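You operate a simulated robot arm through the tools that you are given. There is no shell and no other tool.

You are at the controls of a simulated robot arm. One attempt, no reset.

## Task
Make room on the top of the dark filler stand, then pour a portion from the blue jug. At the end: about 80 ml from the blue jug that stood at the top of the dark filler stand went into the white mug from the top of the dark filler stand; the blue jug from the top of the dark filler stand is back where it stood; the orange pad from the top of the dark filler stand is on the deck board of the near winder; the white mug from the top of the dark filler stand is in the wn box; whatever was shut is shut again. Leave all else as you found it, and nothing knocked over. Set down upright: orange pad, white mug.
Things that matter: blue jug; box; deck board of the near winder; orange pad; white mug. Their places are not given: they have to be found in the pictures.

Only the result counts: the job must be done as asked and must still hold three seconds after the hand-in. Knocking over, shifting, dropping, spilling or breaking anything else fails it.

## Robot
A 6-joint arm with a two-finger gripper, fixed in place. Base frame: the origin is on the floor under the middle of its stand, x ahead of it, y to its left, z up. Readings come in mm, degrees, newtons and seconds.
It reaches about 1572 mm from its shoulder. Its first joint turns from -166.0 to 166.0 degrees. Payload 2.45 kg.
The tool frame sits at the grasp point between the pads (the TCP): z along the fingers, y along the line on which they close. The tips reach 20 mm beyond it. The gripper opens to 140 mm; its body begins 168 mm behind the TCP.
Orientation is that of the tool frame in the base frame, as [roll, pitch, yaw] about the fixed x, y, z axes, in that order (R = Rz(yaw) Ry(pitch) Rx(roll)). With the fingers straight down and closing along the base's y, the tool's x points along the base's -x, its y along +y and its z along -z.

## Interface
- The arm moves only by the tool drive_tool. Its argument "moves" is a list of rows, each a list of 7 numbers: the shift along the tool's x, y, z in mm, then the turn, a rotation vector about the tool's x, y, z in degrees, then the gripper command, from -1 (fully open) to 1 (shut), values between in proportion. In form: [[dx, dy, dz, wx, wy, wz, gripper], ...]. A call has 1 to 20 rows; each row shifts and turns the commanded pose from where the row before left it, along the tool's axes as they then stand. Rows are played at 5 a second. More than 50 mm and 8.6 degrees between two rows, or a gripper value outside its range, and nothing of the call is played. A pose out of reach is approached as far as the arm can. The call stops where the force on the tool passes 40 N (or 10 N more than at its start, if that is more) or the arm is blocked; 0.2 s more then pass. Each finger travels about 45 mm/s and halts on what it meets, pressing with about 39 N; the grip force reading is that of the motor and also rises with nothing between the fingers. The clock runs only during rows and for 0.2 s after the last one: add rows that do not move to give the fingers time. It gives the time, the measured TCP pose, the force on the tool (base axes), the opening and the grip force at its end, in the units of the frame above (readings bear some noise), with the torque about the TCP (base axes, N m) and any sound that the robot's microphone picked up.
- Cameras (640 x 400 px; columns grow to the right, rows downward): "scene" is fixed at [399.7, -651.2, 1570.2]; the picture's right is [0.64, -0.76, 0.00], its down [-0.59, -0.50, -0.63] and it looks along [0.48, 0.41, -0.78] (base axes); focal length 263 px, centre (320, 200). "wrist" rides on the gripper at [78, 11, -209] in the tool frame; the picture's right is [-0.14, 0.99, 0.00], its down [-0.92, -0.13, -0.37] and it looks along [-0.36, -0.05, 0.93] (tool axes); focal length 280 px, centre (320, 200).
- get_image(camera): a new picture of that camera. The clock stands still meanwhile.
- point_at(camera, pixels): for up to 12 pixels [column, row] of the newest picture of that camera ("zoom" is the newest enlarged one), the place [x, y, z] in the base frame of the surface seen there, good to about 2 mm. The clock stands still meanwhile.
- inspect(camera, box): a new picture of the part [left, top, right, bottom] of that camera's present view, enlarged. The clock stands still meanwhile.
- finish_job(): hands the job in; it is judged then, once.

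Leave the gripper open and the arm clear of the work at the hand-in unless told otherwise.

The tools are called after ">>>" by a JSON object that holds its "api" and its "payload". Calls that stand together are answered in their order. drive_tool: Moves the arm, as the interface text tells. Its arguments: {"type":"object","properties":{"moves":{"type":"array","items":{"type":"array","items":{"type":"number"}}}},"required":["moves"]} The other tools are called the same way: get_image (camera) takes a picture; point_at (camera, pixels) gives the place of the surface under pixels of a picture; inspect (camera, box) takes an enlarged picture of a part of a camera's view; finish_job () hands the job in.

At the start:

```text
clock: 0.0
ee_pos: [661.9, -69.9, 1259.3]
orientation: [-179.9, 0.1, 180.0]
wrist_force: [0.0, -0.9, 0.3]
ft_torque: [0.01, -0.01, 0.0]
grip_width: 140.1
grasp_force: 0.0
```

scene: 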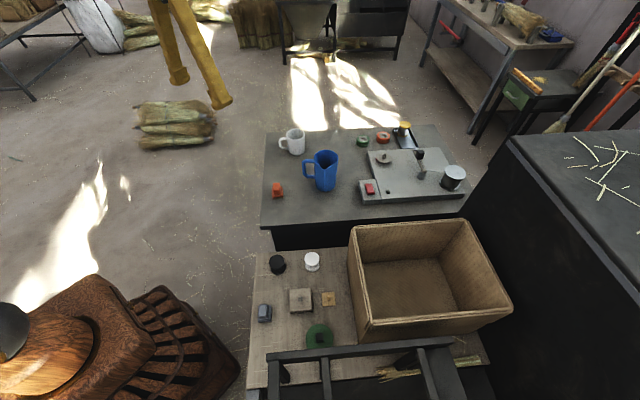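
wrist: 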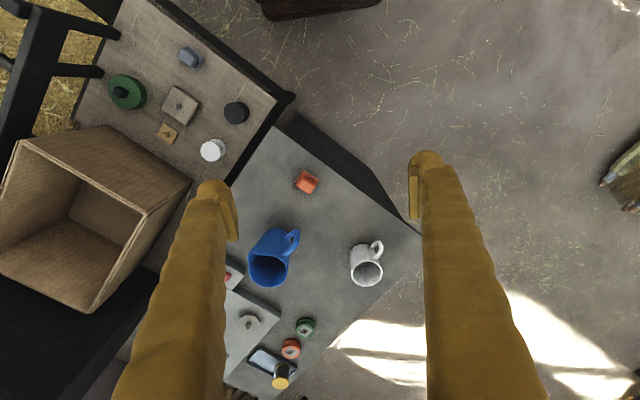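

The scene shows a dark stand with a white mug (about 292,141), a blue jug (322,171), an orange pad (277,190), and a nearer board with a cardboard box (430,280). I'll enlarge these areas to see the details.

>>> {"api": "inspect", "payload": {"camera": "scene", "box": [240, 110, 480, 260]}}

>>> {"api": "inspect", "payload": {"camera": "scene", "box": [230, 210, 530, 398]}}

>>> {"api": "inspect", "payload": {"camera": "wrist", "box": [0, 0, 320, 200]}}

```text
2.67 times, centred on (360, 185) of scene
```

zoom: 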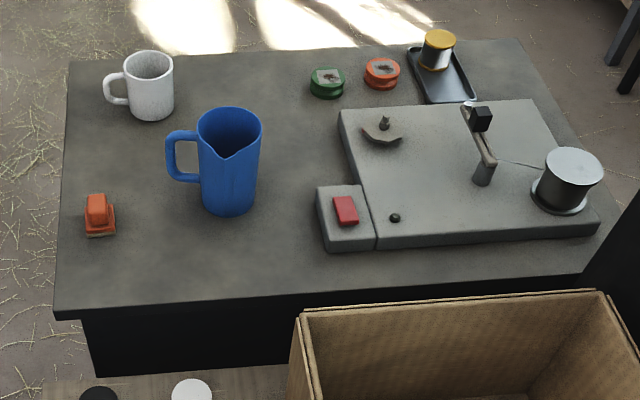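

```text
2.13 times, centred on (380, 304) of scene
```

zoom: 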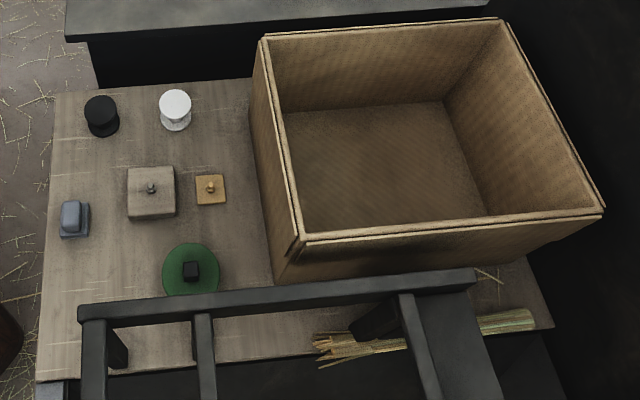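

```text
2.00 times, centred on (160, 100) of wrist
```

zoom: 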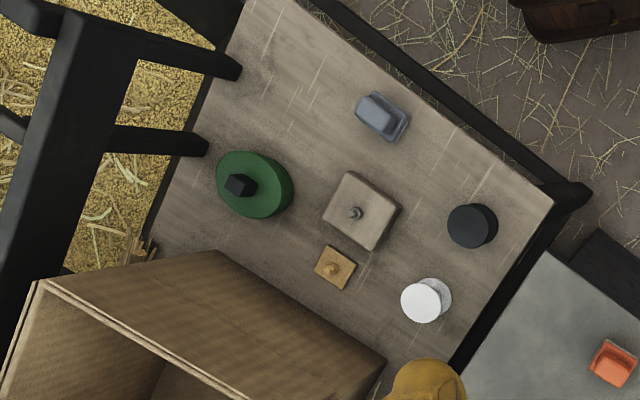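

The dark stand also holds a grey machine. I have to find out which thing is the "near winder", and whether other boxes exist, so I'll look at the remaining parts of the view.

>>> {"api": "inspect", "payload": {"camera": "scene", "box": [400, 0, 640, 150]}}

>>> {"api": "inspect", "payload": {"camera": "scene", "box": [200, 0, 440, 150]}}

>>> {"api": "inspect", "payload": {"camera": "scene", "box": [0, 0, 240, 150]}}

>>> {"api": "inspect", "payload": {"camera": "scene", "box": [0, 250, 240, 400]}}

>>> {"api": "inspect", "payload": {"camera": "scene", "box": [340, 200, 640, 388]}}

```text
2.67 times, centred on (520, 75) of scene
```

zoom: 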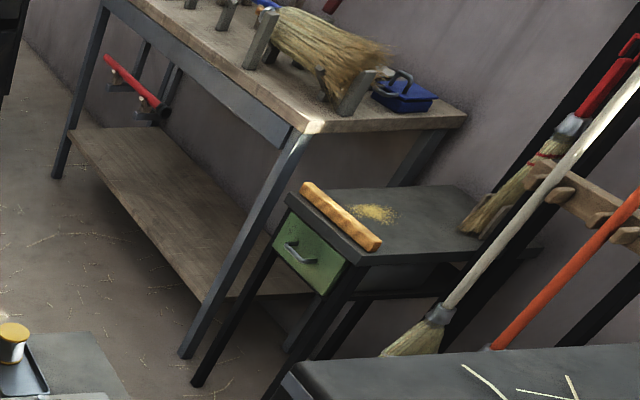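

```text
2.67 times, centred on (320, 75) of scene
```

zoom: 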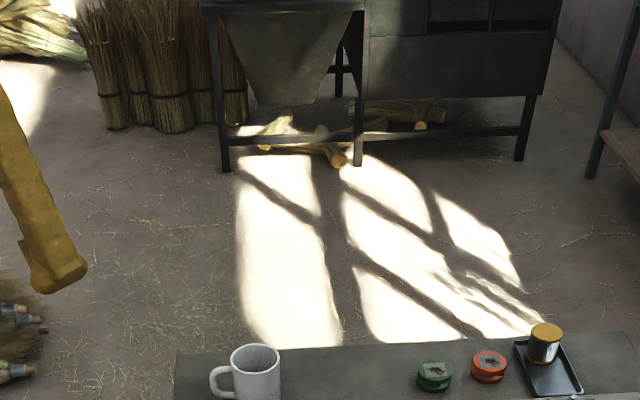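

```text
2.67 times, centred on (120, 75) of scene
```

zoom: 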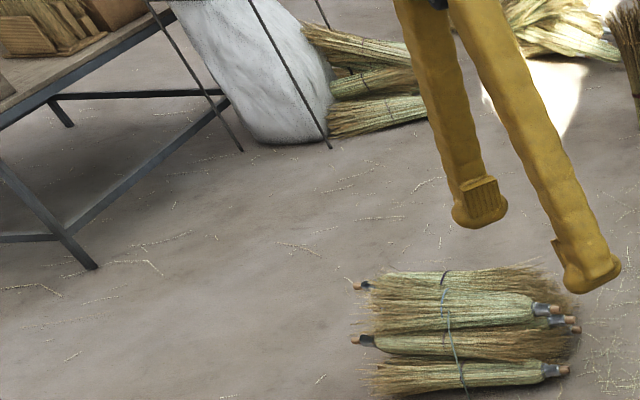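

```text
2.67 times, centred on (120, 325) of scene
```

zoom: 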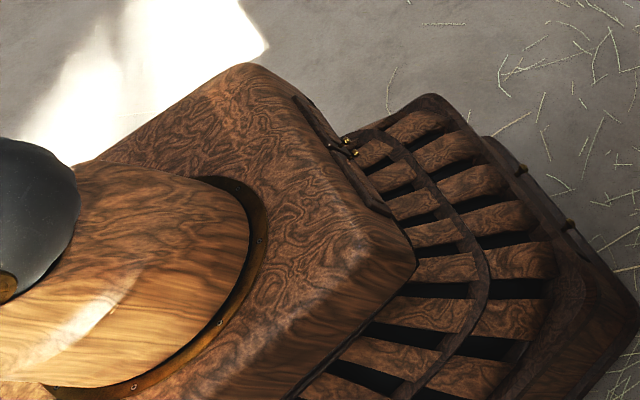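

```text
2.13 times, centred on (490, 294) of scene
```

zoom: 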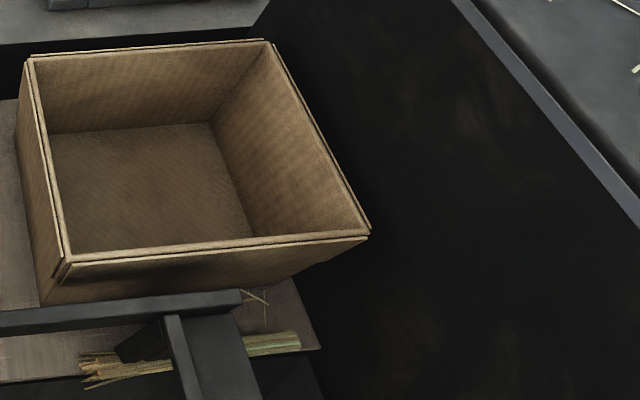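

I'll get the positions of the main objects from the scene picture: table corners, mug, jug, pad, box rim, and board.

>>> {"api": "get_image", "payload": {"camera": "scene"}}

>>> {"api": "point_at", "payload": {"camera": "scene", "pixels": [[268, 135], [263, 222], [440, 130], [460, 212], [292, 152], [323, 186], [277, 185], [300, 210], [250, 385], [262, 255], [350, 228], [465, 221]]}}

>>> {"api": "point_at", "payload": {"camera": "scene", "pixels": [[511, 305], [360, 340], [410, 285], [486, 360], [310, 350], [390, 345], [300, 300], [277, 262], [312, 257], [265, 308], [385, 187], [600, 190]]}}

```text
taken
```

scene: 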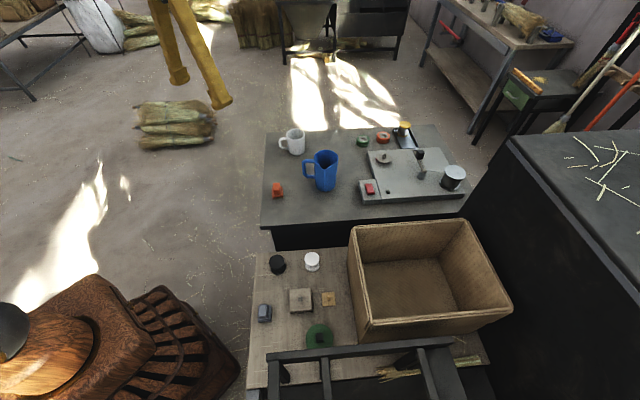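

```text
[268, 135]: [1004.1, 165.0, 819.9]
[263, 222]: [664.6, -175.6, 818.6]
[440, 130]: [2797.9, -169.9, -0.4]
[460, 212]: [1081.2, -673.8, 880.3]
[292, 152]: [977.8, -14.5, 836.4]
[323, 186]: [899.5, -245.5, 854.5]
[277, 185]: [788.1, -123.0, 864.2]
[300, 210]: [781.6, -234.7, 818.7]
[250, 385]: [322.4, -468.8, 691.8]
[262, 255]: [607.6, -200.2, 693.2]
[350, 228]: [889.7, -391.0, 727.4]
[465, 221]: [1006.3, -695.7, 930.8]
```

```text
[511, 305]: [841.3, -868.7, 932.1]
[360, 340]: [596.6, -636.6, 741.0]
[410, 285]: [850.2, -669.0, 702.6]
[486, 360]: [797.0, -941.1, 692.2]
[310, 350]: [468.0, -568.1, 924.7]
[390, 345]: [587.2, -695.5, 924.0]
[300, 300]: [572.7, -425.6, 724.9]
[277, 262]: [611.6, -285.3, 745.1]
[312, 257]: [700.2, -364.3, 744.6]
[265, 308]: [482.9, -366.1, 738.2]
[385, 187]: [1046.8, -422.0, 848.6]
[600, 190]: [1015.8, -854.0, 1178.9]
```

Readings: stand top is at z≈819, the wooden board at z≈692, and the box rim at z≈931. I'll move the arm up and over to the near right, so the wrist camera can see the wooden board, the frame, and the box sides.

>>> {"api": "drive_tool", "payload": {"moves": [[20, -30, -5, 0, 0, 0, -1], [20, -30, -5, 0, 0, 0, -1], [20, -30, -5, 0, 0, 0, -1], [20, -30, -5, 0, 0, 0, -1], [20, -30, -5, 0, 0, 0, -1], [20, -30, -5, 0, 0, 0, -1], [20, -30, -5, 0, 0, 0, -1], [20, -30, -5, 0, 0, 0, -1]]}}

>>> {"api": "get_image", "payload": {"camera": "wrist"}}

```text
clock: 1.8
ee_pos: [504.1, -310.8, 1301.7]
orientation: [-179.9, 0.0, 179.9]
wrist_force: [0.3, 1.2, -0.3]
ft_torque: [-0.01, -0.01, -0.02]
grip_width: 140.1
grasp_force: 0.0
```

```text
taken
```

wrist: 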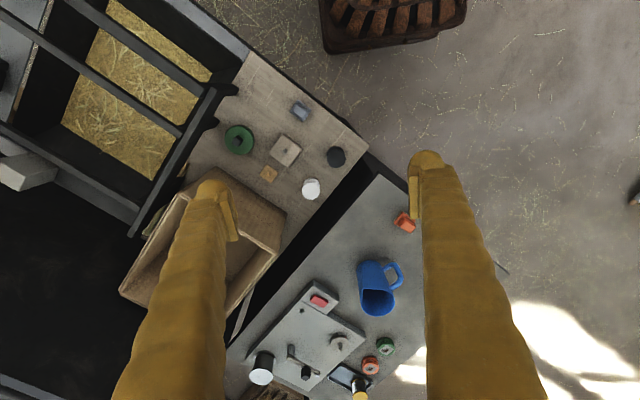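

I now see that the near machine has a dark frame with a trough of straw and a wooden board at its front. I'll go further right to see the whole machine and the box from its other sides.

>>> {"api": "drive_tool", "payload": {"moves": [[10, -30, -5, 0, 0, 0, -1], [10, -30, -5, 0, 0, 0, -1], [10, -30, -5, 0, 0, 0, -1], [10, -30, -5, 0, 0, 0, -1], [10, -30, -5, 0, 0, 0, -1], [10, -30, -5, 0, 0, 0, -1], [10, -30, -5, 0, 0, 0, -1], [10, -30, -5, 0, 0, 0, -1]]}}

>>> {"api": "get_image", "payload": {"camera": "wrist"}}

>>> {"api": "get_image", "payload": {"camera": "scene"}}

```text
clock: 3.6
ee_pos: [424.1, -550.0, 1340.8]
orientation: [-180.0, -0.1, -180.0]
wrist_force: [-0.9, 0.3, 0.4]
ft_torque: [-0.04, -0.06, 0.02]
grip_width: 139.7
grasp_force: 0.1
```

```text
taken
```

wrist: 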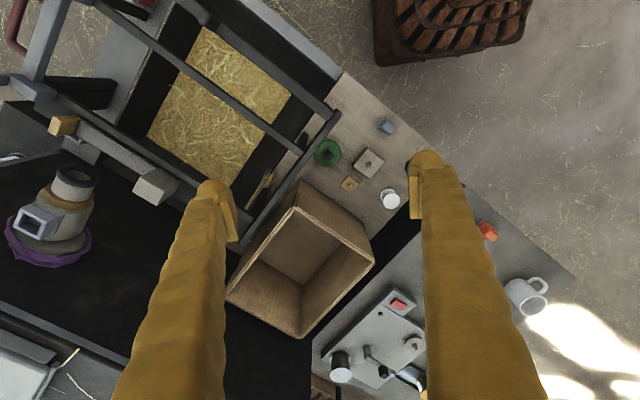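

```text
taken
```

scene: 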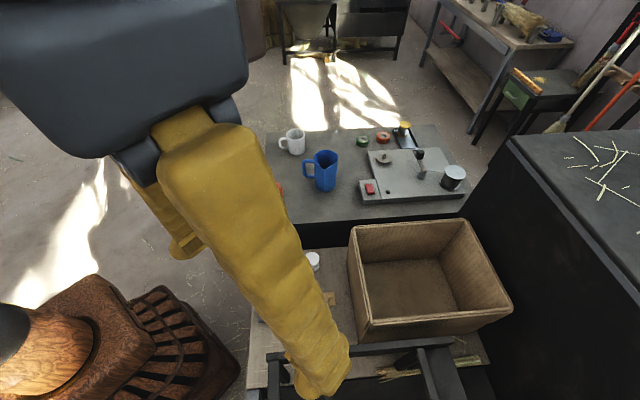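

The near machine is a large broom winder, and the beige board is its deck. I'll enlarge the box and board to check for labels.

>>> {"api": "inspect", "payload": {"camera": "wrist", "box": [220, 80, 420, 205]}}

>>> {"api": "inspect", "payload": {"camera": "wrist", "box": [210, 170, 450, 320]}}

>>> {"api": "inspect", "payload": {"camera": "wrist", "box": [0, 0, 240, 250]}}

>>> {"api": "inspect", "payload": {"camera": "wrist", "box": [300, 260, 440, 400]}}

```text
3.20 times, centred on (320, 142) of wrist
```

zoom: 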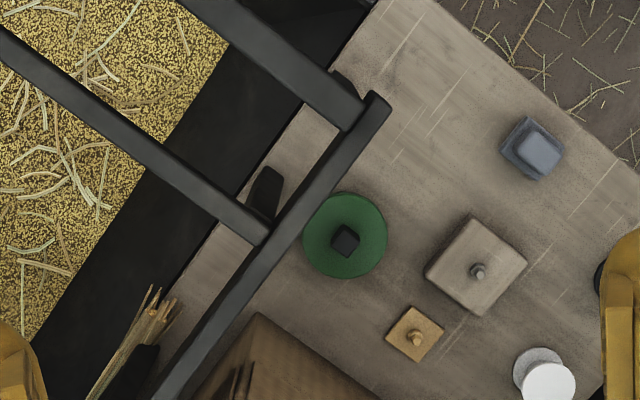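

```text
2.67 times, centred on (330, 245) of wrist
```

zoom: 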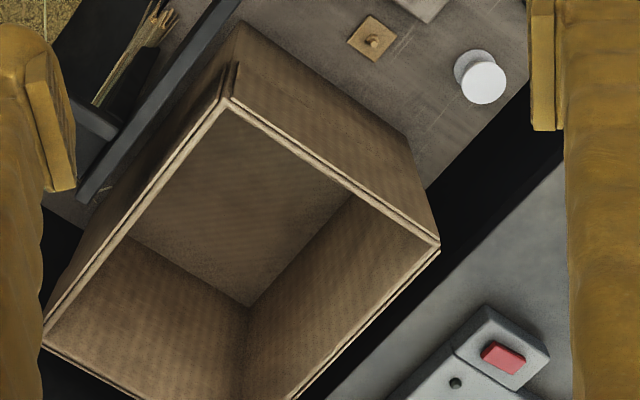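

```text
1.60 times, centred on (120, 125) of wrist
```

zoom: 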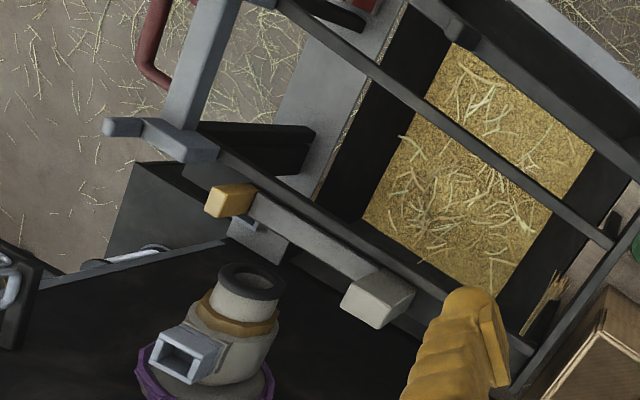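

```text
2.86 times, centred on (370, 330) of wrist
```

zoom: 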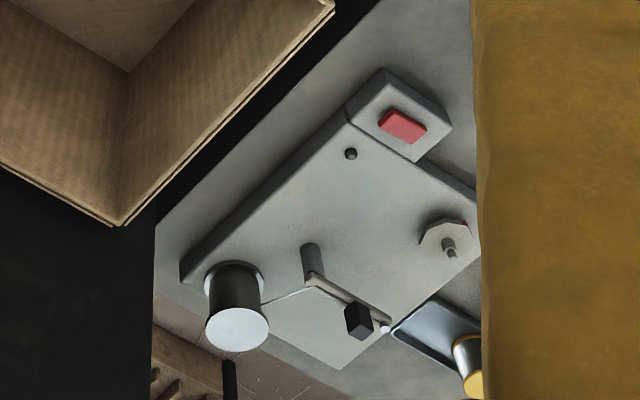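

The only box in reach is the cardboard one partly on the deck board. Next I'll move over the dark stand and look down into the jug and the mug.

>>> {"api": "drive_tool", "payload": {"moves": [[-27, 33, 14, 0, 0, 0, -1], [-27, 33, 14, 0, 0, 0, -1], [-27, 33, 14, 0, 0, 0, -1], [-27, 33, 14, 0, 0, 0, -1], [-27, 33, 14, 0, 0, 0, -1], [-27, 33, 14, 0, 0, 0, -1], [-27, 33, 14, 0, 0, 0, -1], [-27, 33, 14, 0, 0, 0, -1], [-27, 33, 14, 0, 0, 0, -1], [-27, 33, 14, 0, 0, 0, -1], [-27, 33, 14, 0, 0, 0, -1], [-27, 33, 14, 0, 0, 0, -1]]}}

>>> {"api": "get_image", "payload": {"camera": "wrist"}}

>>> {"api": "get_image", "payload": {"camera": "scene"}}

```text
clock: 6.2
ee_pos: [747.7, -153.6, 1171.3]
orientation: [179.9, 0.0, 180.0]
wrist_force: [0.6, 0.9, -0.3]
ft_torque: [-0.04, 0.01, -0.01]
grip_width: 140.0
grasp_force: 0.0
```

```text
taken
```

wrist: 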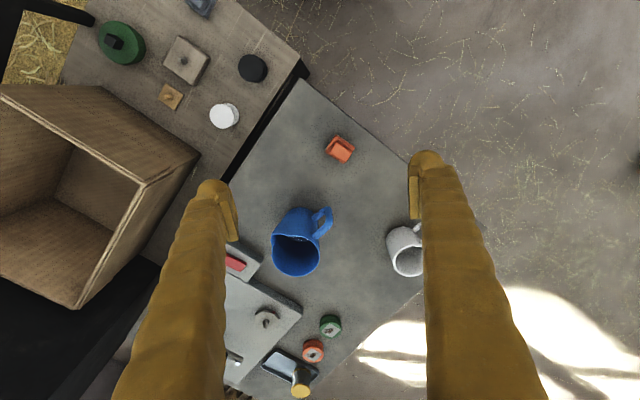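

```text
taken
```

scene: 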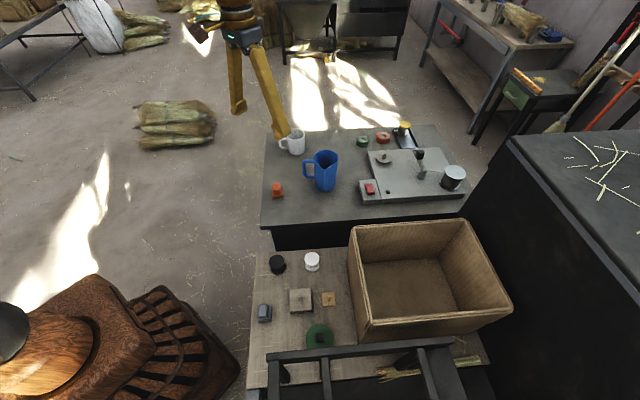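

The jug sits near (297,250) and the mug near (405,250) of the wrist picture. I'll enlarge each of them and the pad.

>>> {"api": "inspect", "payload": {"camera": "wrist", "box": [250, 190, 350, 290]}}

>>> {"api": "inspect", "payload": {"camera": "wrist", "box": [310, 120, 370, 175]}}

>>> {"api": "inspect", "payload": {"camera": "scene", "box": [260, 115, 360, 205]}}

```text
4.00 times, centred on (300, 240) of wrist
```

zoom: 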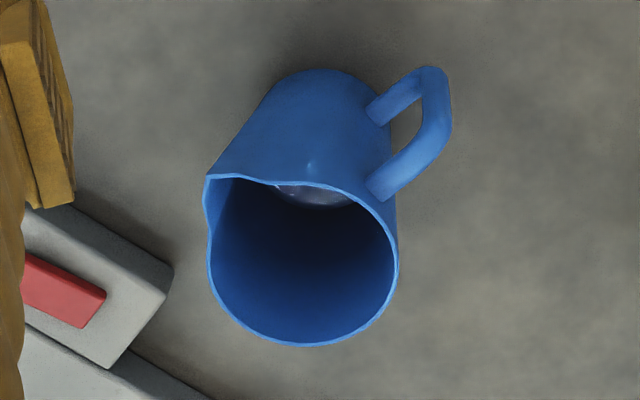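

```text
7.27 times, centred on (340, 148) of wrist
```

zoom: 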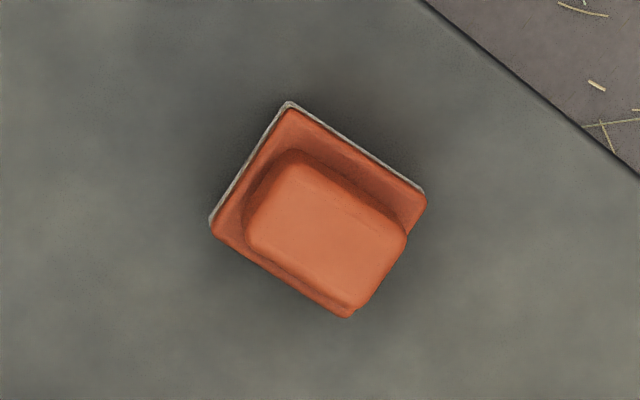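

```text
4.44 times, centred on (310, 160) of scene
```

zoom: 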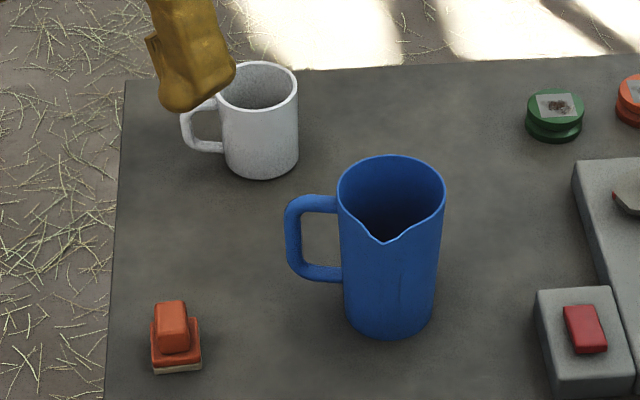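

The jug's spout (zoom ~205,178) sits about 100° from its handle, and there's a shiny liquid surface inside (~315,193). I'll measure the jug rim, spout, handle and liquid level.

>>> {"api": "inspect", "payload": {"camera": "wrist", "box": [250, 190, 350, 290]}}

>>> {"api": "point_at", "payload": {"camera": "zoom", "pixels": [[207, 178], [300, 342], [396, 262], [212, 262], [345, 190], [315, 196], [340, 202], [290, 190], [435, 72], [440, 120], [310, 70], [250, 300]]}}

>>> {"api": "point_at", "payload": {"camera": "wrist", "pixels": [[340, 146], [334, 158], [349, 139], [400, 230], [395, 255], [405, 265], [345, 200], [290, 205]]}}

```text
4.00 times, centred on (300, 240) of wrist
```

zoom: 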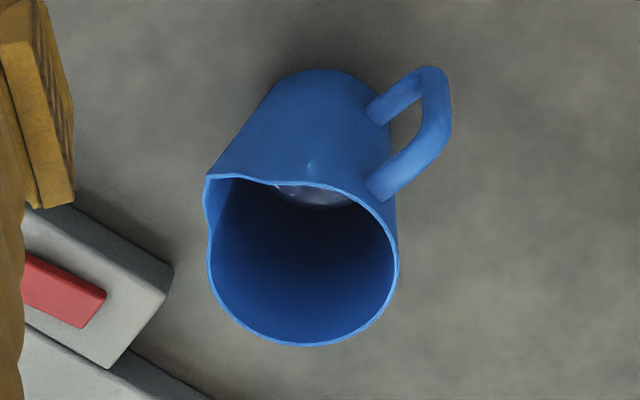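

```text
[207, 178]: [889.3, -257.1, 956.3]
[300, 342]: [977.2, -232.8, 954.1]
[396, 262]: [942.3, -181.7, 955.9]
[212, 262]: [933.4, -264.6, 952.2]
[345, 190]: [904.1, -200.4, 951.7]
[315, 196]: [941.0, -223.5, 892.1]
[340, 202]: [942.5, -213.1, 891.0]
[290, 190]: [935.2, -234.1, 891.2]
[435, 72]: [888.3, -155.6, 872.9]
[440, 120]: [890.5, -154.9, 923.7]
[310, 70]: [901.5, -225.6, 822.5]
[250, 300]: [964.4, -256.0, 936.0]
```

```text
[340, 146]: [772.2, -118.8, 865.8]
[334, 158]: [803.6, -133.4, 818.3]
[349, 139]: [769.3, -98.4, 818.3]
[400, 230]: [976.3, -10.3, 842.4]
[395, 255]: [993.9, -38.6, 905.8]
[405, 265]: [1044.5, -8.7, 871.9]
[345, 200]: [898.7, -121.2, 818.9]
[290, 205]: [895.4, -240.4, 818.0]
```

Jug: rim z≈955, centre ≈(938,-223), radius ≈41 mm, liquid at z≈891, spout pointing to yaw ≈215°, handle at ≈125°. I'll shift about 140 mm to the left, so the mug comes into the clear.

>>> {"api": "drive_tool", "payload": {"moves": [[0, 35, 0, 0, 0, 0, -1], [0, 35, 0, 0, 0, 0, -1], [0, 35, 0, 0, 0, 0, -1], [0, 35, 0, 0, 0, 0, -1]]}}

>>> {"api": "get_image", "payload": {"camera": "wrist"}}

>>> {"api": "inspect", "payload": {"camera": "wrist", "box": [300, 180, 400, 280]}}

```text
clock: 7.2
ee_pos: [746.5, -13.6, 1175.9]
orientation: [-180.0, 0.0, -180.0]
wrist_force: [0.4, 0.2, -0.5]
ft_torque: [0.01, 0.03, 0.02]
grip_width: 139.8
grasp_force: 0.1
```

```text
taken
```

wrist: 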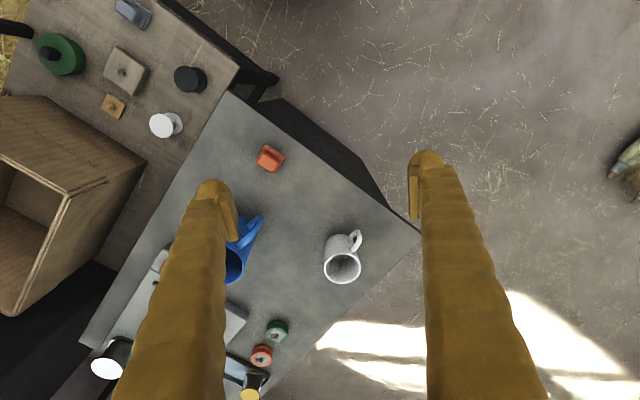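

```text
4.00 times, centred on (350, 230) of wrist
```

zoom: 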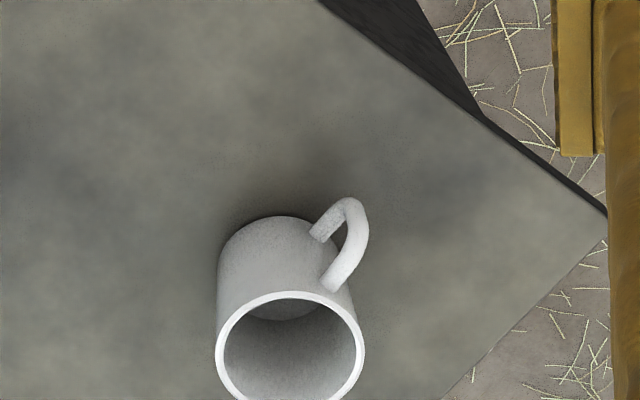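

The mug is in clear view (rim around zoom (290,350), handle at (350,240)). I'll measure its rim, floor and handle.

>>> {"api": "point_at", "payload": {"camera": "zoom", "pixels": [[219, 350], [361, 350], [290, 295], [240, 310], [340, 308], [285, 310], [300, 312], [352, 205], [360, 250], [270, 218], [230, 250], [224, 385]]}}

>>> {"api": "inspect", "payload": {"camera": "wrist", "box": [300, 210, 400, 310]}}

>>> {"api": "inspect", "payload": {"camera": "wrist", "box": [240, 130, 300, 185]}}

```text
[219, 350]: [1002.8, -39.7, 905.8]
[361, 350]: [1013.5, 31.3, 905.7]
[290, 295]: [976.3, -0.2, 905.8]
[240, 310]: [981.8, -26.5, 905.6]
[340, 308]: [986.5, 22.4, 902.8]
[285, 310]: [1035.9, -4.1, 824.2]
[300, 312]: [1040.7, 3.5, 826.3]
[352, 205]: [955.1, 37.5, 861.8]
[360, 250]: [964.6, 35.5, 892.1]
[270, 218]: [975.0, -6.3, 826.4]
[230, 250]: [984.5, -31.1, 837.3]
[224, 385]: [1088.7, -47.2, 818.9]
```

```text
4.00 times, centred on (350, 260) of wrist
```

zoom: 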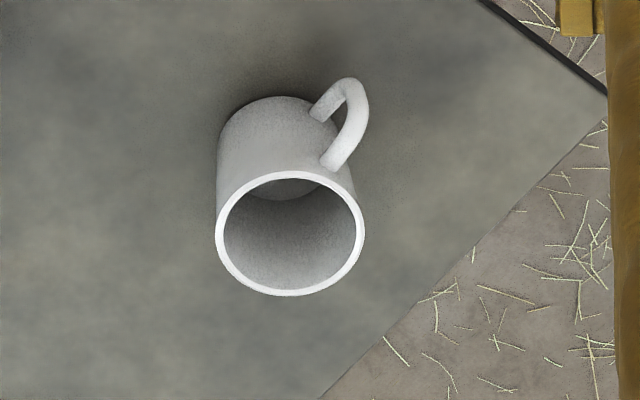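

```text
7.27 times, centred on (270, 158) of wrist
```

zoom: 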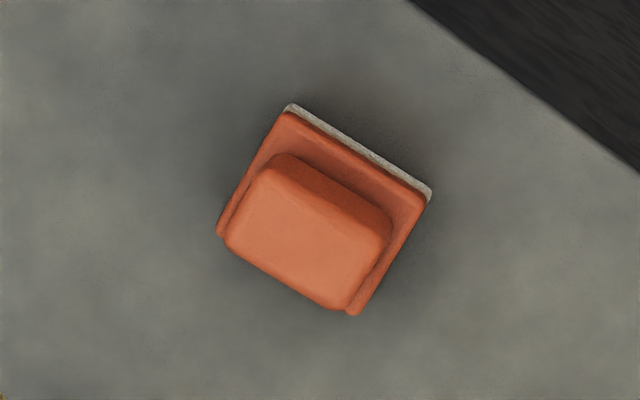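

Mug: rim z≈906, floor ≈825, centre ≈(1012,-5), outer radius ≈37, handle at yaw ≈141°. Now I'll measure the pad in the present zoom.

>>> {"api": "point_at", "payload": {"camera": "zoom", "pixels": [[260, 180], [380, 245], [335, 300], [235, 240], [305, 240], [290, 112], [424, 198], [355, 308], [220, 232], [345, 180], [310, 170], [410, 215]]}}

>>> {"api": "inspect", "payload": {"camera": "scene", "box": [257, 170, 297, 205]}}

```text
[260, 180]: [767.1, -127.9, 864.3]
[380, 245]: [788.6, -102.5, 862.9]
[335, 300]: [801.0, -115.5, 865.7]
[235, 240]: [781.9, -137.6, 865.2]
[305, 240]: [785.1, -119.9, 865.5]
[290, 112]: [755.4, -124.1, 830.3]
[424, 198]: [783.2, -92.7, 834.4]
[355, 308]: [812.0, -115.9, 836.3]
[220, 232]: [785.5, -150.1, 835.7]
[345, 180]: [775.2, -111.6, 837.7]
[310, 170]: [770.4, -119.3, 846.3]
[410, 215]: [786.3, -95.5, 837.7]
```

```text
11.43 times, centred on (277, 188) of scene
```

zoom: 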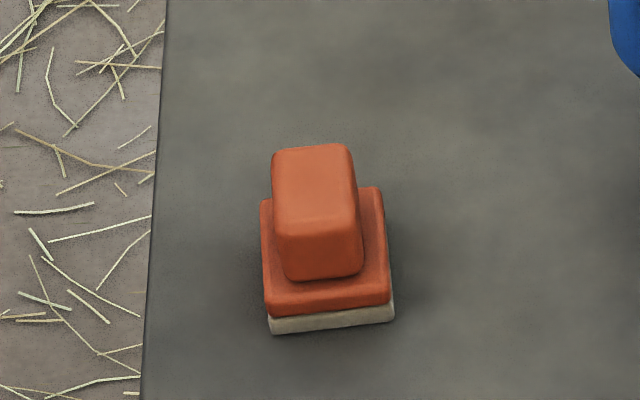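

Pad: base centre ≈(784,-121), long side at yaw ≈50°, its grip block spans z 838–866. Next I'll move over the deck board to find a free spot precisely.

>>> {"api": "drive_tool", "payload": {"moves": [[33, -32, 0, 0, 0, 0, -1], [33, -32, 0, 0, 0, 0, -1], [33, -32, 0, 0, 0, 0, -1], [33, -32, 0, 0, 0, 0, -1], [33, -32, 0, 0, 0, 0, -1], [33, -32, 0, 0, 0, 0, -1], [33, -32, 0, 0, 0, 0, -1], [33, -32, 0, 0, 0, 0, -1], [33, -32, 0, 0, 0, 0, -1], [33, -32, 0, 0, 0, 0, -1]]}}

>>> {"api": "get_image", "payload": {"camera": "wrist"}}

```text
clock: 9.4
ee_pos: [421.1, -338.4, 1168.2]
orientation: [179.3, -0.8, -179.9]
wrist_force: [0.3, -0.4, -0.6]
ft_torque: [0.01, 0.04, 0.0]
grip_width: 140.1
grasp_force: 0.0
```

```text
taken
```

wrist: 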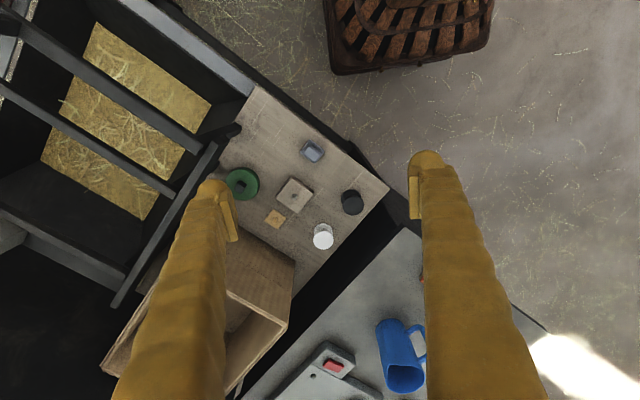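

The deck board is now in the middle of the picture. I'll read the positions of its objects and edges.

>>> {"api": "point_at", "payload": {"camera": "wrist", "pixels": [[312, 151], [351, 195], [323, 231], [295, 190], [275, 219], [243, 183], [258, 95], [385, 190], [335, 170], [275, 140], [327, 187], [262, 135]]}}

>>> {"api": "inspect", "payload": {"camera": "wrist", "box": [210, 80, 400, 270]}}

```text
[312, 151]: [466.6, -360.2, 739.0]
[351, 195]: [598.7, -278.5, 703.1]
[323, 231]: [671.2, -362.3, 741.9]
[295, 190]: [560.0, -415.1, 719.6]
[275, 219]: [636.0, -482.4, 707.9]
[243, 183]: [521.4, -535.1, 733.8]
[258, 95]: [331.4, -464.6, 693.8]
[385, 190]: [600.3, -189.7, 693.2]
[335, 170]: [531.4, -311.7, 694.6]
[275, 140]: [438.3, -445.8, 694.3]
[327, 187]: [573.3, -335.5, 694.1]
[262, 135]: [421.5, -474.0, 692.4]
```

```text
2.11 times, centred on (305, 175) of wrist
```

zoom: 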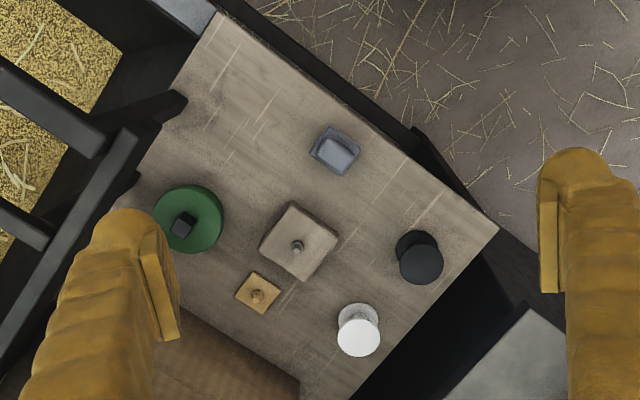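

Free spot chosen on the deck: about (550,-332), clear of the blue-grey pad, black cylinder and square block. I'll let the arm settle for a second and check the pose reading, while I also read the box rim from the scene picture.

>>> {"api": "drive_tool", "payload": {"moves": [[0, 0, 0, 0, 0, 0, -1], [0, 0, 0, 0, 0, 0, -1], [0, 0, 0, 0, 0, 0, -1]]}}

>>> {"api": "get_image", "payload": {"camera": "scene"}}

>>> {"api": "point_at", "payload": {"camera": "scene", "pixels": [[351, 227], [462, 221], [509, 304], [364, 322], [371, 268], [425, 262], [450, 310], [380, 315], [373, 240], [480, 262], [440, 318], [365, 290]]}}

```text
clock: 10.2
ee_pos: [423.5, -338.9, 1167.9]
orientation: [179.4, -0.8, -179.9]
wrist_force: [0.1, 0.1, -0.2]
ft_torque: [0.01, 0.0, 0.01]
grip_width: 140.1
grasp_force: 0.0
```

```text
taken
```

scene: 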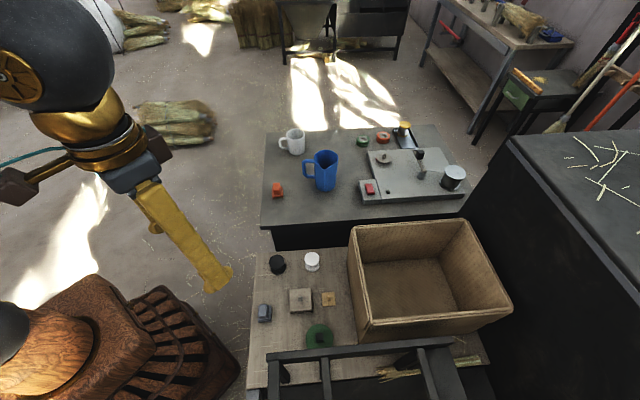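

```text
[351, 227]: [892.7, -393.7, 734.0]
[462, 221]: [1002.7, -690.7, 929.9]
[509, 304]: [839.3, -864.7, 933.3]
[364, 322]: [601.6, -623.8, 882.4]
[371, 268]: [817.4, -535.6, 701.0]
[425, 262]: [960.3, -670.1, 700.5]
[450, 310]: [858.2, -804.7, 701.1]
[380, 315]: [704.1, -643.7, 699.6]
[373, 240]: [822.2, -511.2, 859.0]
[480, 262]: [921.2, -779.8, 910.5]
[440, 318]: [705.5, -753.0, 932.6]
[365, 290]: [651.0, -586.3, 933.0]
```

The rim corners come out near (591,-658), (755,-484), (1003,-691), (840,-865), with the floor at z≈700. So the box centre is about (797,-674). Now I'll go over the orange pad and turn the hand 50° so the fingers close across its grip block.

>>> {"api": "drive_tool", "payload": {"moves": [[-36.9, 21.2, 17.1, 0, 0, 0, -1], [-36.9, 21.2, 17.1, 0, 0, 0, -1], [-36.9, 21.2, 17.1, 0, 0, 0, -1], [-36.9, 21.2, 17.1, 0, 0, 0, -1], [-36.9, 21.2, 17.1, 0, 0, 0, -1], [-36.9, 21.2, 17.1, 0, 0, 0, -1], [-36.9, 21.2, 17.1, 0, 0, 0, -1], [-36.9, 21.2, 17.1, 0, 0, 0, -1], [-36.9, 21.2, 17.1, 0, 0, 0, -1], [-36.6, 21.6, 17.4, 0, 0, 0, -1], [0, 0, 0, 0, 0, -7.15, -1], [0, 0, 0, 0, 0, -7.15, -1], [0, 0, 0, 0, 0, -7.15, -1], [0, 0, 0, 0, 0, -7.15, -1], [0, 0, 0, 0, 0, -7.15, -1], [0, 0, 0, 0, 0, -7.15, -1], [0, 0, 0, 0, 0, -7.1, -1], [0, 0, 0, 0, 0, 0, -1], [0, 0, 0, 0, 0, 0, -1]]}}

>>> {"api": "get_image", "payload": {"camera": "wrist"}}

```text
clock: 14.2
ee_pos: [786.0, -122.0, 1000.8]
orientation: [-180.0, 0.1, -129.9]
wrist_force: [-1.2, -0.8, -0.4]
ft_torque: [0.01, 0.02, -0.05]
grip_width: 139.8
grasp_force: 0.0
```

```text
taken
```

wrist: 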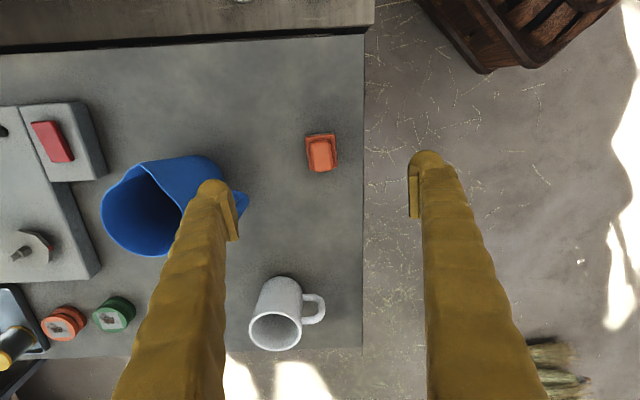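

The hand is over the pad. By the camera geometry the point on the TCP axis at pad-top height should appear at about (320,156), so I'll enlarge there to check the alignment.

>>> {"api": "inspect", "payload": {"camera": "wrist", "box": [290, 125, 350, 180]}}

>>> {"api": "point_at", "payload": {"camera": "wrist", "pixels": [[320, 156], [312, 145], [331, 144], [313, 164], [332, 163]]}}

```text
7.27 times, centred on (320, 152) of wrist
```

zoom: 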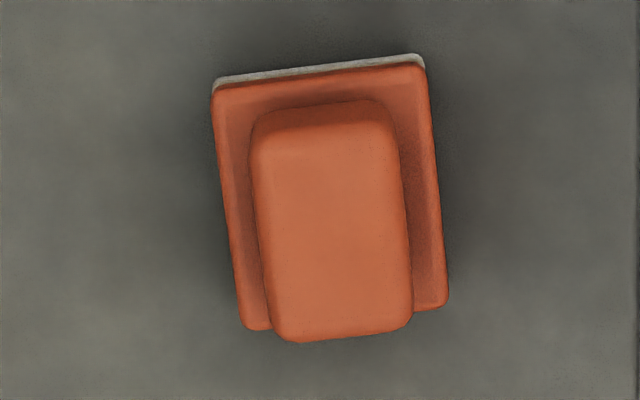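

```text
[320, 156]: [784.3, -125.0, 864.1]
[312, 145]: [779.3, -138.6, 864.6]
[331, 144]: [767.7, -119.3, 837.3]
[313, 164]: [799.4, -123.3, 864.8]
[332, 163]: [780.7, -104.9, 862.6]
```

The pad lines up with the fingers to within about 2 mm and 2°. I'll descend to TCP z≈861, so the tips stay just above the pad's base plate at z 838.

>>> {"api": "drive_tool", "payload": {"moves": [[1, 2, 35, 0, 0, 0, -1], [0, 0, 35, 0, 0, 0, -1], [0, 0, 30, 0, 0, 0, -1], [0, 0, 20, 0, 0, 0, -1], [0, 0, 10, 0, 0, 0, -1], [0, 0, 0, 0, 0, 0, -1], [0, 0, 0, 0, 0, 0, -1]]}}

>>> {"api": "get_image", "payload": {"camera": "wrist"}}

```text
clock: 15.8
ee_pos: [782.6, -122.4, 870.3]
orientation: [-180.0, 0.0, -129.9]
wrist_force: [0.4, -0.4, -0.1]
ft_torque: [-0.01, 0.0, 0.03]
grip_width: 140.0
grasp_force: 0.0
```

```text
taken
```

wrist: 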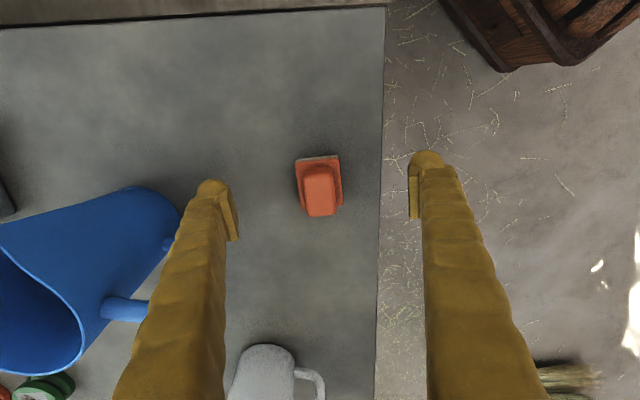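

The pose is good at z≈870. I'll drop the last 9 mm and close on the grip block.

>>> {"api": "drive_tool", "payload": {"moves": [[0, 0, 9, 0, 0, 0, -1], [0, 0, 0, 0, 0, 0, -1], [0, 0, 0, 0, 0, 0, 1], [0, 0, 0, 0, 0, 0, 1], [0, 0, 0, 0, 0, 0, 1], [0, 0, 0, 0, 0, 0, 1], [0, 0, 0, 0, 0, 0, 1], [0, 0, 0, 0, 0, 0, 1], [0, 0, 0, 0, 0, 0, 1], [0, 0, 0, 0, 0, 0, 1], [0, 0, 0, 0, 0, 0, 1], [0, 0, 0, 0, 0, 0, 1]]}}

>>> {"api": "get_image", "payload": {"camera": "wrist"}}

```text
clock: 18.4
ee_pos: [783.3, -121.8, 861.9]
orientation: [180.0, 0.0, -130.0]
wrist_force: [-0.9, -0.3, -1.5]
ft_torque: [-0.04, 0.01, 0.02]
grip_width: 24.5
grasp_force: 38.9
```

```text
taken
```

wrist: 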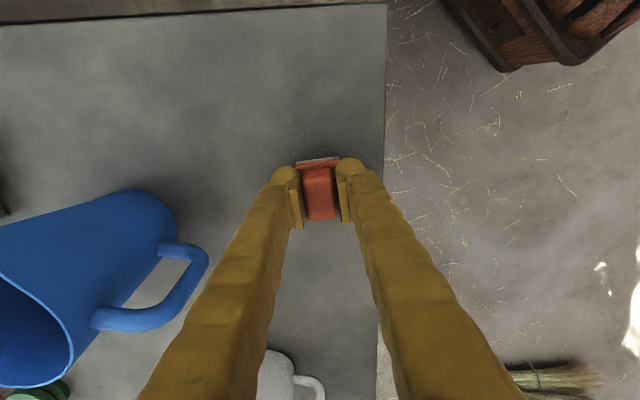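

The grip holds at 24.5 mm. I'll lift 110 mm and carry the pad over to the deck spot (550,-332).

>>> {"api": "drive_tool", "payload": {"moves": [[0, 0, -20, 0, 0, 0, 1], [0, 0, -40, 0, 0, 0, 1], [0, 0, -50, 0, 0, 0, 1], [0, 0, 0, 0, 0, 0, 1], [38.9, 5.3, 0, 0, 0, 0, 1], [38.9, 5.3, 0, 0, 0, 0, 1], [38.9, 5.3, 0, 0, 0, 0, 1], [38.9, 5.3, 0, 0, 0, 0, 1], [38.9, 5.3, 0, 0, 0, 0, 1], [38.9, 5.3, 0, 0, 0, 0, 1], [38.9, 5.3, 0, 0, 0, 0, 1], [38.7, 5.2, 0, 0, 0, 0, 1], [0, 0, 0, 0, 0, 0, 1], [0, 0, 0, 0, 0, 0, 1]]}}

>>> {"api": "get_image", "payload": {"camera": "wrist"}}

>>> {"api": "get_image", "payload": {"camera": "scene"}}

```text
clock: 21.4
ee_pos: [553.5, -331.6, 971.9]
orientation: [180.0, 0.0, -129.9]
wrist_force: [0.1, 0.8, -1.3]
ft_torque: [0.02, 0.04, 0.01]
grip_width: 24.6
grasp_force: 39.1
```

```text
taken
```

wrist: 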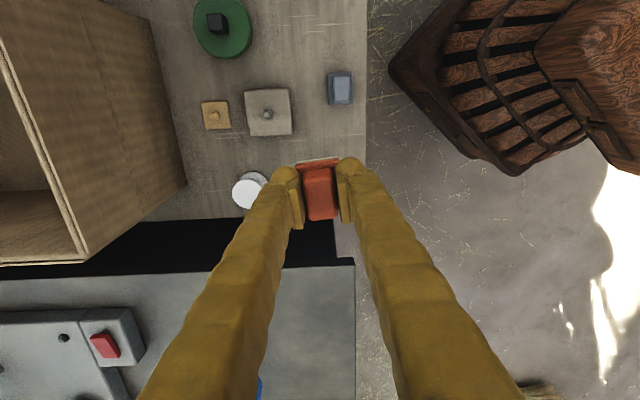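

```text
taken
```

scene: 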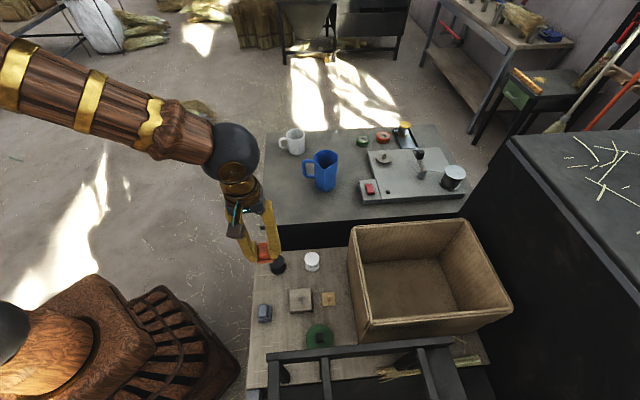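

By the camera geometry the landing point is at (320,138). The left finger would pass close to the square block (edge at x≈292), so I'll shift 16 mm toward the board edge and then lower in stages.

>>> {"api": "drive_tool", "payload": {"moves": [[-5, 16, 0, 0, 0, 0, 1], [0, 0, 37, 0, 0, 0, 1], [0, 0, 37, 0, 0, 0, 1], [0, 0, 37, 0, 0, 0, 1], [0, 0, 37, 0, 0, 0, 1], [0, 0, 37, 0, 0, 0, 1], [0, 0, 25, 0, 0, 0, 1], [0, 0, 10, 0, 0, 0, 1], [0, 0, 0, 0, 0, 0, 1], [0, 0, 0, 0, 0, 0, 1]]}}

>>> {"api": "get_image", "payload": {"camera": "wrist"}}

>>> {"api": "inspect", "payload": {"camera": "scene", "box": [220, 200, 360, 340]}}

```text
clock: 23.6
ee_pos: [543.3, -319.0, 752.1]
orientation: [179.9, 0.0, -130.0]
wrist_force: [0.1, -0.6, -0.9]
ft_torque: [0.0, 0.01, 0.0]
grip_width: 24.6
grasp_force: 39.2
```

```text
taken
```

wrist: 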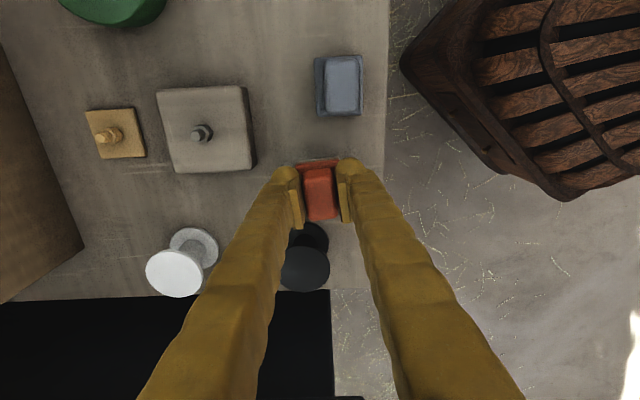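

```text
2.86 times, centred on (290, 270) of scene
```

zoom: 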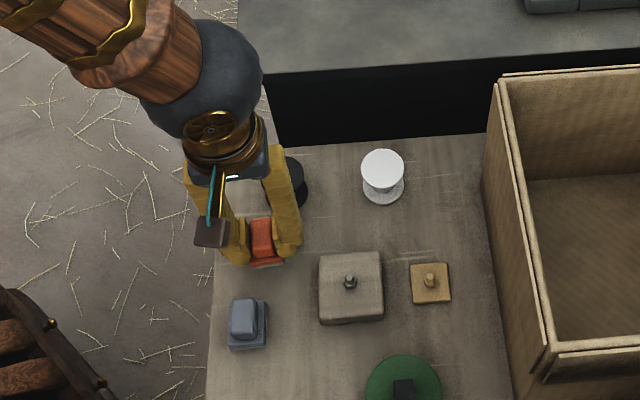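

Clear all round. I'll lower the last bit slowly toward contact (expected at TCP z≈736) and watch the force.

>>> {"api": "drive_tool", "payload": {"moves": [[0, 0, 8, 0, 0, 0, 1], [0, 0, 4, 0, 0, 0, 1], [0, 0, 1.5, 0, 0, 0, 1], [0, 0, 0, 0, 0, 0, 1], [0, 0, 0, 0, 0, 0, 1]]}}

```text
clock: 24.8
ee_pos: [542.1, -317.1, 737.7]
orientation: [-180.0, 0.1, -129.9]
wrist_force: [0.5, 0.6, 0.2]
ft_torque: [0.0, -0.02, -0.02]
grip_width: 24.7
grasp_force: 38.5
```

The force in z moved from about -1 to +0.2 N, so contact may be starting. I'll go down 1 mm at a time.

>>> {"api": "drive_tool", "payload": {"moves": [[0, 0, 1, 0, 0, 0, 1], [0, 0, 0, 0, 0, 0, 1]]}}

>>> {"api": "drive_tool", "payload": {"moves": [[0, 0, 1, 0, 0, 0, 1], [0, 0, 0, 0, 0, 0, 1]]}}

```text
clock: 25.4
ee_pos: [541.9, -318.9, 737.0]
orientation: [-180.0, -0.1, -130.0]
wrist_force: [1.7, 0.2, -0.6]
ft_torque: [0.0, 0.0, 0.03]
grip_width: 24.4
grasp_force: 38.9
```

```text
clock: 26.0
ee_pos: [541.3, -319.2, 736.2]
orientation: [-179.9, 0.0, -130.0]
wrist_force: [0.1, -0.4, -0.4]
ft_torque: [0.0, -0.02, 0.02]
grip_width: 24.4
grasp_force: 39.4
```

Still no clear contact. I'll keep going down in 1 mm steps.

>>> {"api": "drive_tool", "payload": {"moves": [[0, 0, 1, 0, 0, 0, 1], [0, 0, 0, 0, 0, 0, 1]]}}

>>> {"api": "drive_tool", "payload": {"moves": [[0, 0, 1, 0, 0, 0, 1], [0, 0, 0, 0, 0, 0, 1]]}}

>>> {"api": "inspect", "payload": {"camera": "scene", "box": [250, 240, 310, 300]}}

```text
clock: 26.6
ee_pos: [542.0, -319.0, 734.8]
orientation: [-179.8, 0.0, -129.9]
wrist_force: [2.1, 0.5, 18.1]
ft_torque: [0.07, -0.08, -0.02]
grip_width: 24.3
grasp_force: 39.4
```

```text
clock: 27.0
ee_pos: [541.7, -319.1, 736.0]
orientation: [-179.8, 0.1, -129.9]
wrist_force: [-2.4, 1.1, 9.6]
ft_torque: [0.02, 0.01, 0.05]
grip_width: 24.3
grasp_force: 38.8
stopped in row 2: the force on the tool passed its limit at 41 N (the readings are from after the stop); the commanded pose is now the measured one
```

```text
6.67 times, centred on (280, 270) of scene
```

zoom: 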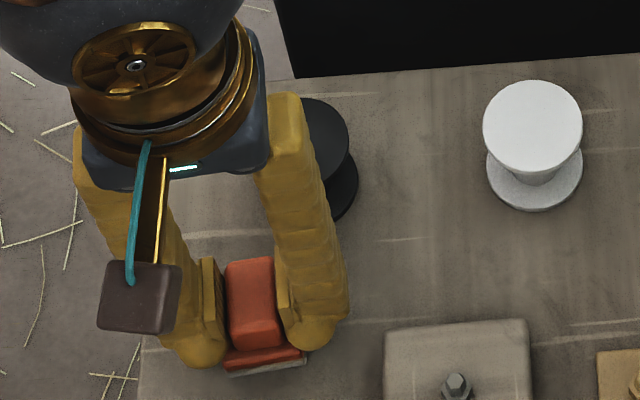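

Contact is firm and the pad is on the deck. I'll open the fingers a little (to about 46 mm), then lift straight up.

>>> {"api": "drive_tool", "payload": {"moves": [[0, 0, 0, 0, 0, 0, 0.8], [0, 0, 0, 0, 0, 0, 0.6], [0, 0, 0, 0, 0, 0, 0.4], [0, 0, 0, 0, 0, 0, 0.34], [0, 0, 0, 0, 0, 0, 0.34], [0, 0, 0, 0, 0, 0, 0.34], [0, 0, 0, 0, 0, 0, 0.34]]}}

>>> {"api": "get_image", "payload": {"camera": "wrist"}}

```text
clock: 28.6
ee_pos: [542.2, -318.2, 735.0]
orientation: [-179.9, 0.0, -130.0]
wrist_force: [0.1, -0.3, 0.3]
ft_torque: [0.03, -0.03, 0.02]
grip_width: 46.1
grasp_force: 0.0
```

```text
taken
```

wrist: 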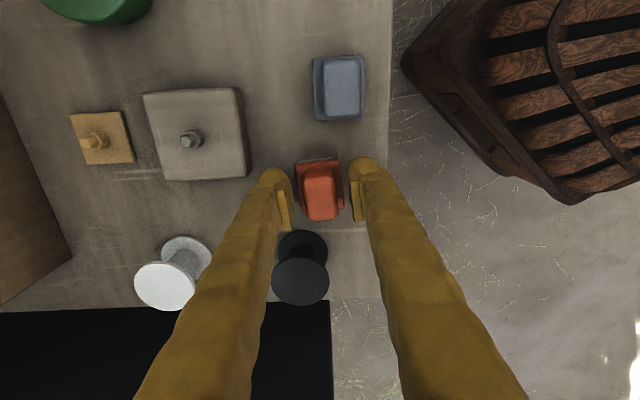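

The pad is released. I'll rise well clear, then look back at it from above.

>>> {"api": "drive_tool", "payload": {"moves": [[0, 0, -20, 0, 0, 0, 0.34], [0, 0, -40, 0, 0, 0, 0.34], [0, 0, -48, 0, 0, 0, 0.34], [0, 0, -48, 0, 0, 0, 0.34], [0, 0, -48, 0, 0, 0, 0], [0, 0, -48, 0, 0, 0, -1], [0, 0, -48, 0, 0, 0, -1], [0, 0, -48, 0, 0, 0, -1], [0, 0, -40, 0, 0, 0, -1], [0, 0, 0, 0, 0, 0, -1]]}}

>>> {"api": "get_image", "payload": {"camera": "wrist"}}

>>> {"api": "get_image", "payload": {"camera": "scene"}}

```text
clock: 30.8
ee_pos: [542.2, -318.7, 1120.2]
orientation: [-180.0, 0.0, -130.0]
wrist_force: [0.9, -1.2, 0.0]
ft_torque: [0.0, 0.02, 0.01]
grip_width: 139.9
grasp_force: 0.1
```

```text
taken
```

wrist: 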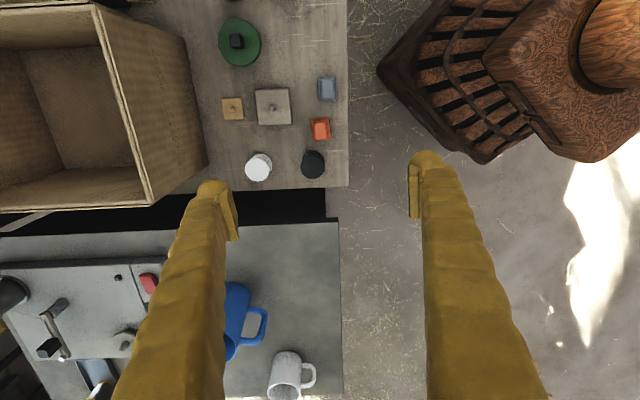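

```text
taken
```

scene: 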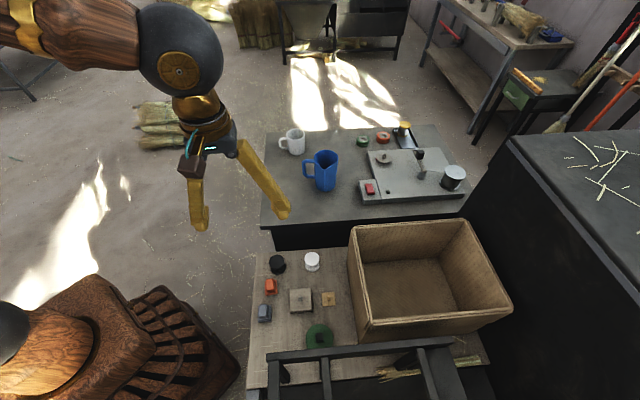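

The pad stands upright on the deck at scene (271,286). Next I'll read the grey control block near the jug, the jug and the machine corners, to plan finger clearance.

>>> {"api": "point_at", "payload": {"camera": "scene", "pixels": [[360, 181], [361, 202], [371, 180], [369, 188], [366, 151], [378, 149], [362, 141], [383, 138], [371, 205], [359, 190], [322, 192], [330, 190]]}}

>>> {"api": "inspect", "payload": {"camera": "scene", "box": [290, 130, 390, 215]}}

```text
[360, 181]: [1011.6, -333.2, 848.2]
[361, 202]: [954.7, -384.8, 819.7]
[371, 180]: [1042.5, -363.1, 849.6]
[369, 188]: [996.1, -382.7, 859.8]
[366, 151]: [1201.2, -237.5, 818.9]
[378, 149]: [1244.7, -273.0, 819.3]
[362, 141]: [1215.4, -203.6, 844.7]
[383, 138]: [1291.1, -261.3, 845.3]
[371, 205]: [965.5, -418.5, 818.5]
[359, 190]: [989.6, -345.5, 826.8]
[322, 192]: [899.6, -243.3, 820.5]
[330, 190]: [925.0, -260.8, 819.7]
```

```text
4.71 times, centred on (340, 172) of scene
```

zoom: 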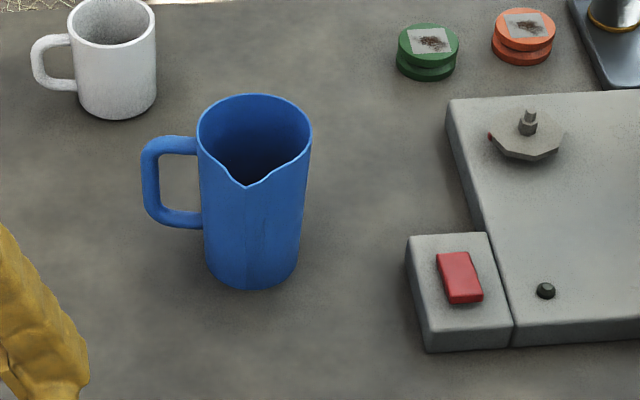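

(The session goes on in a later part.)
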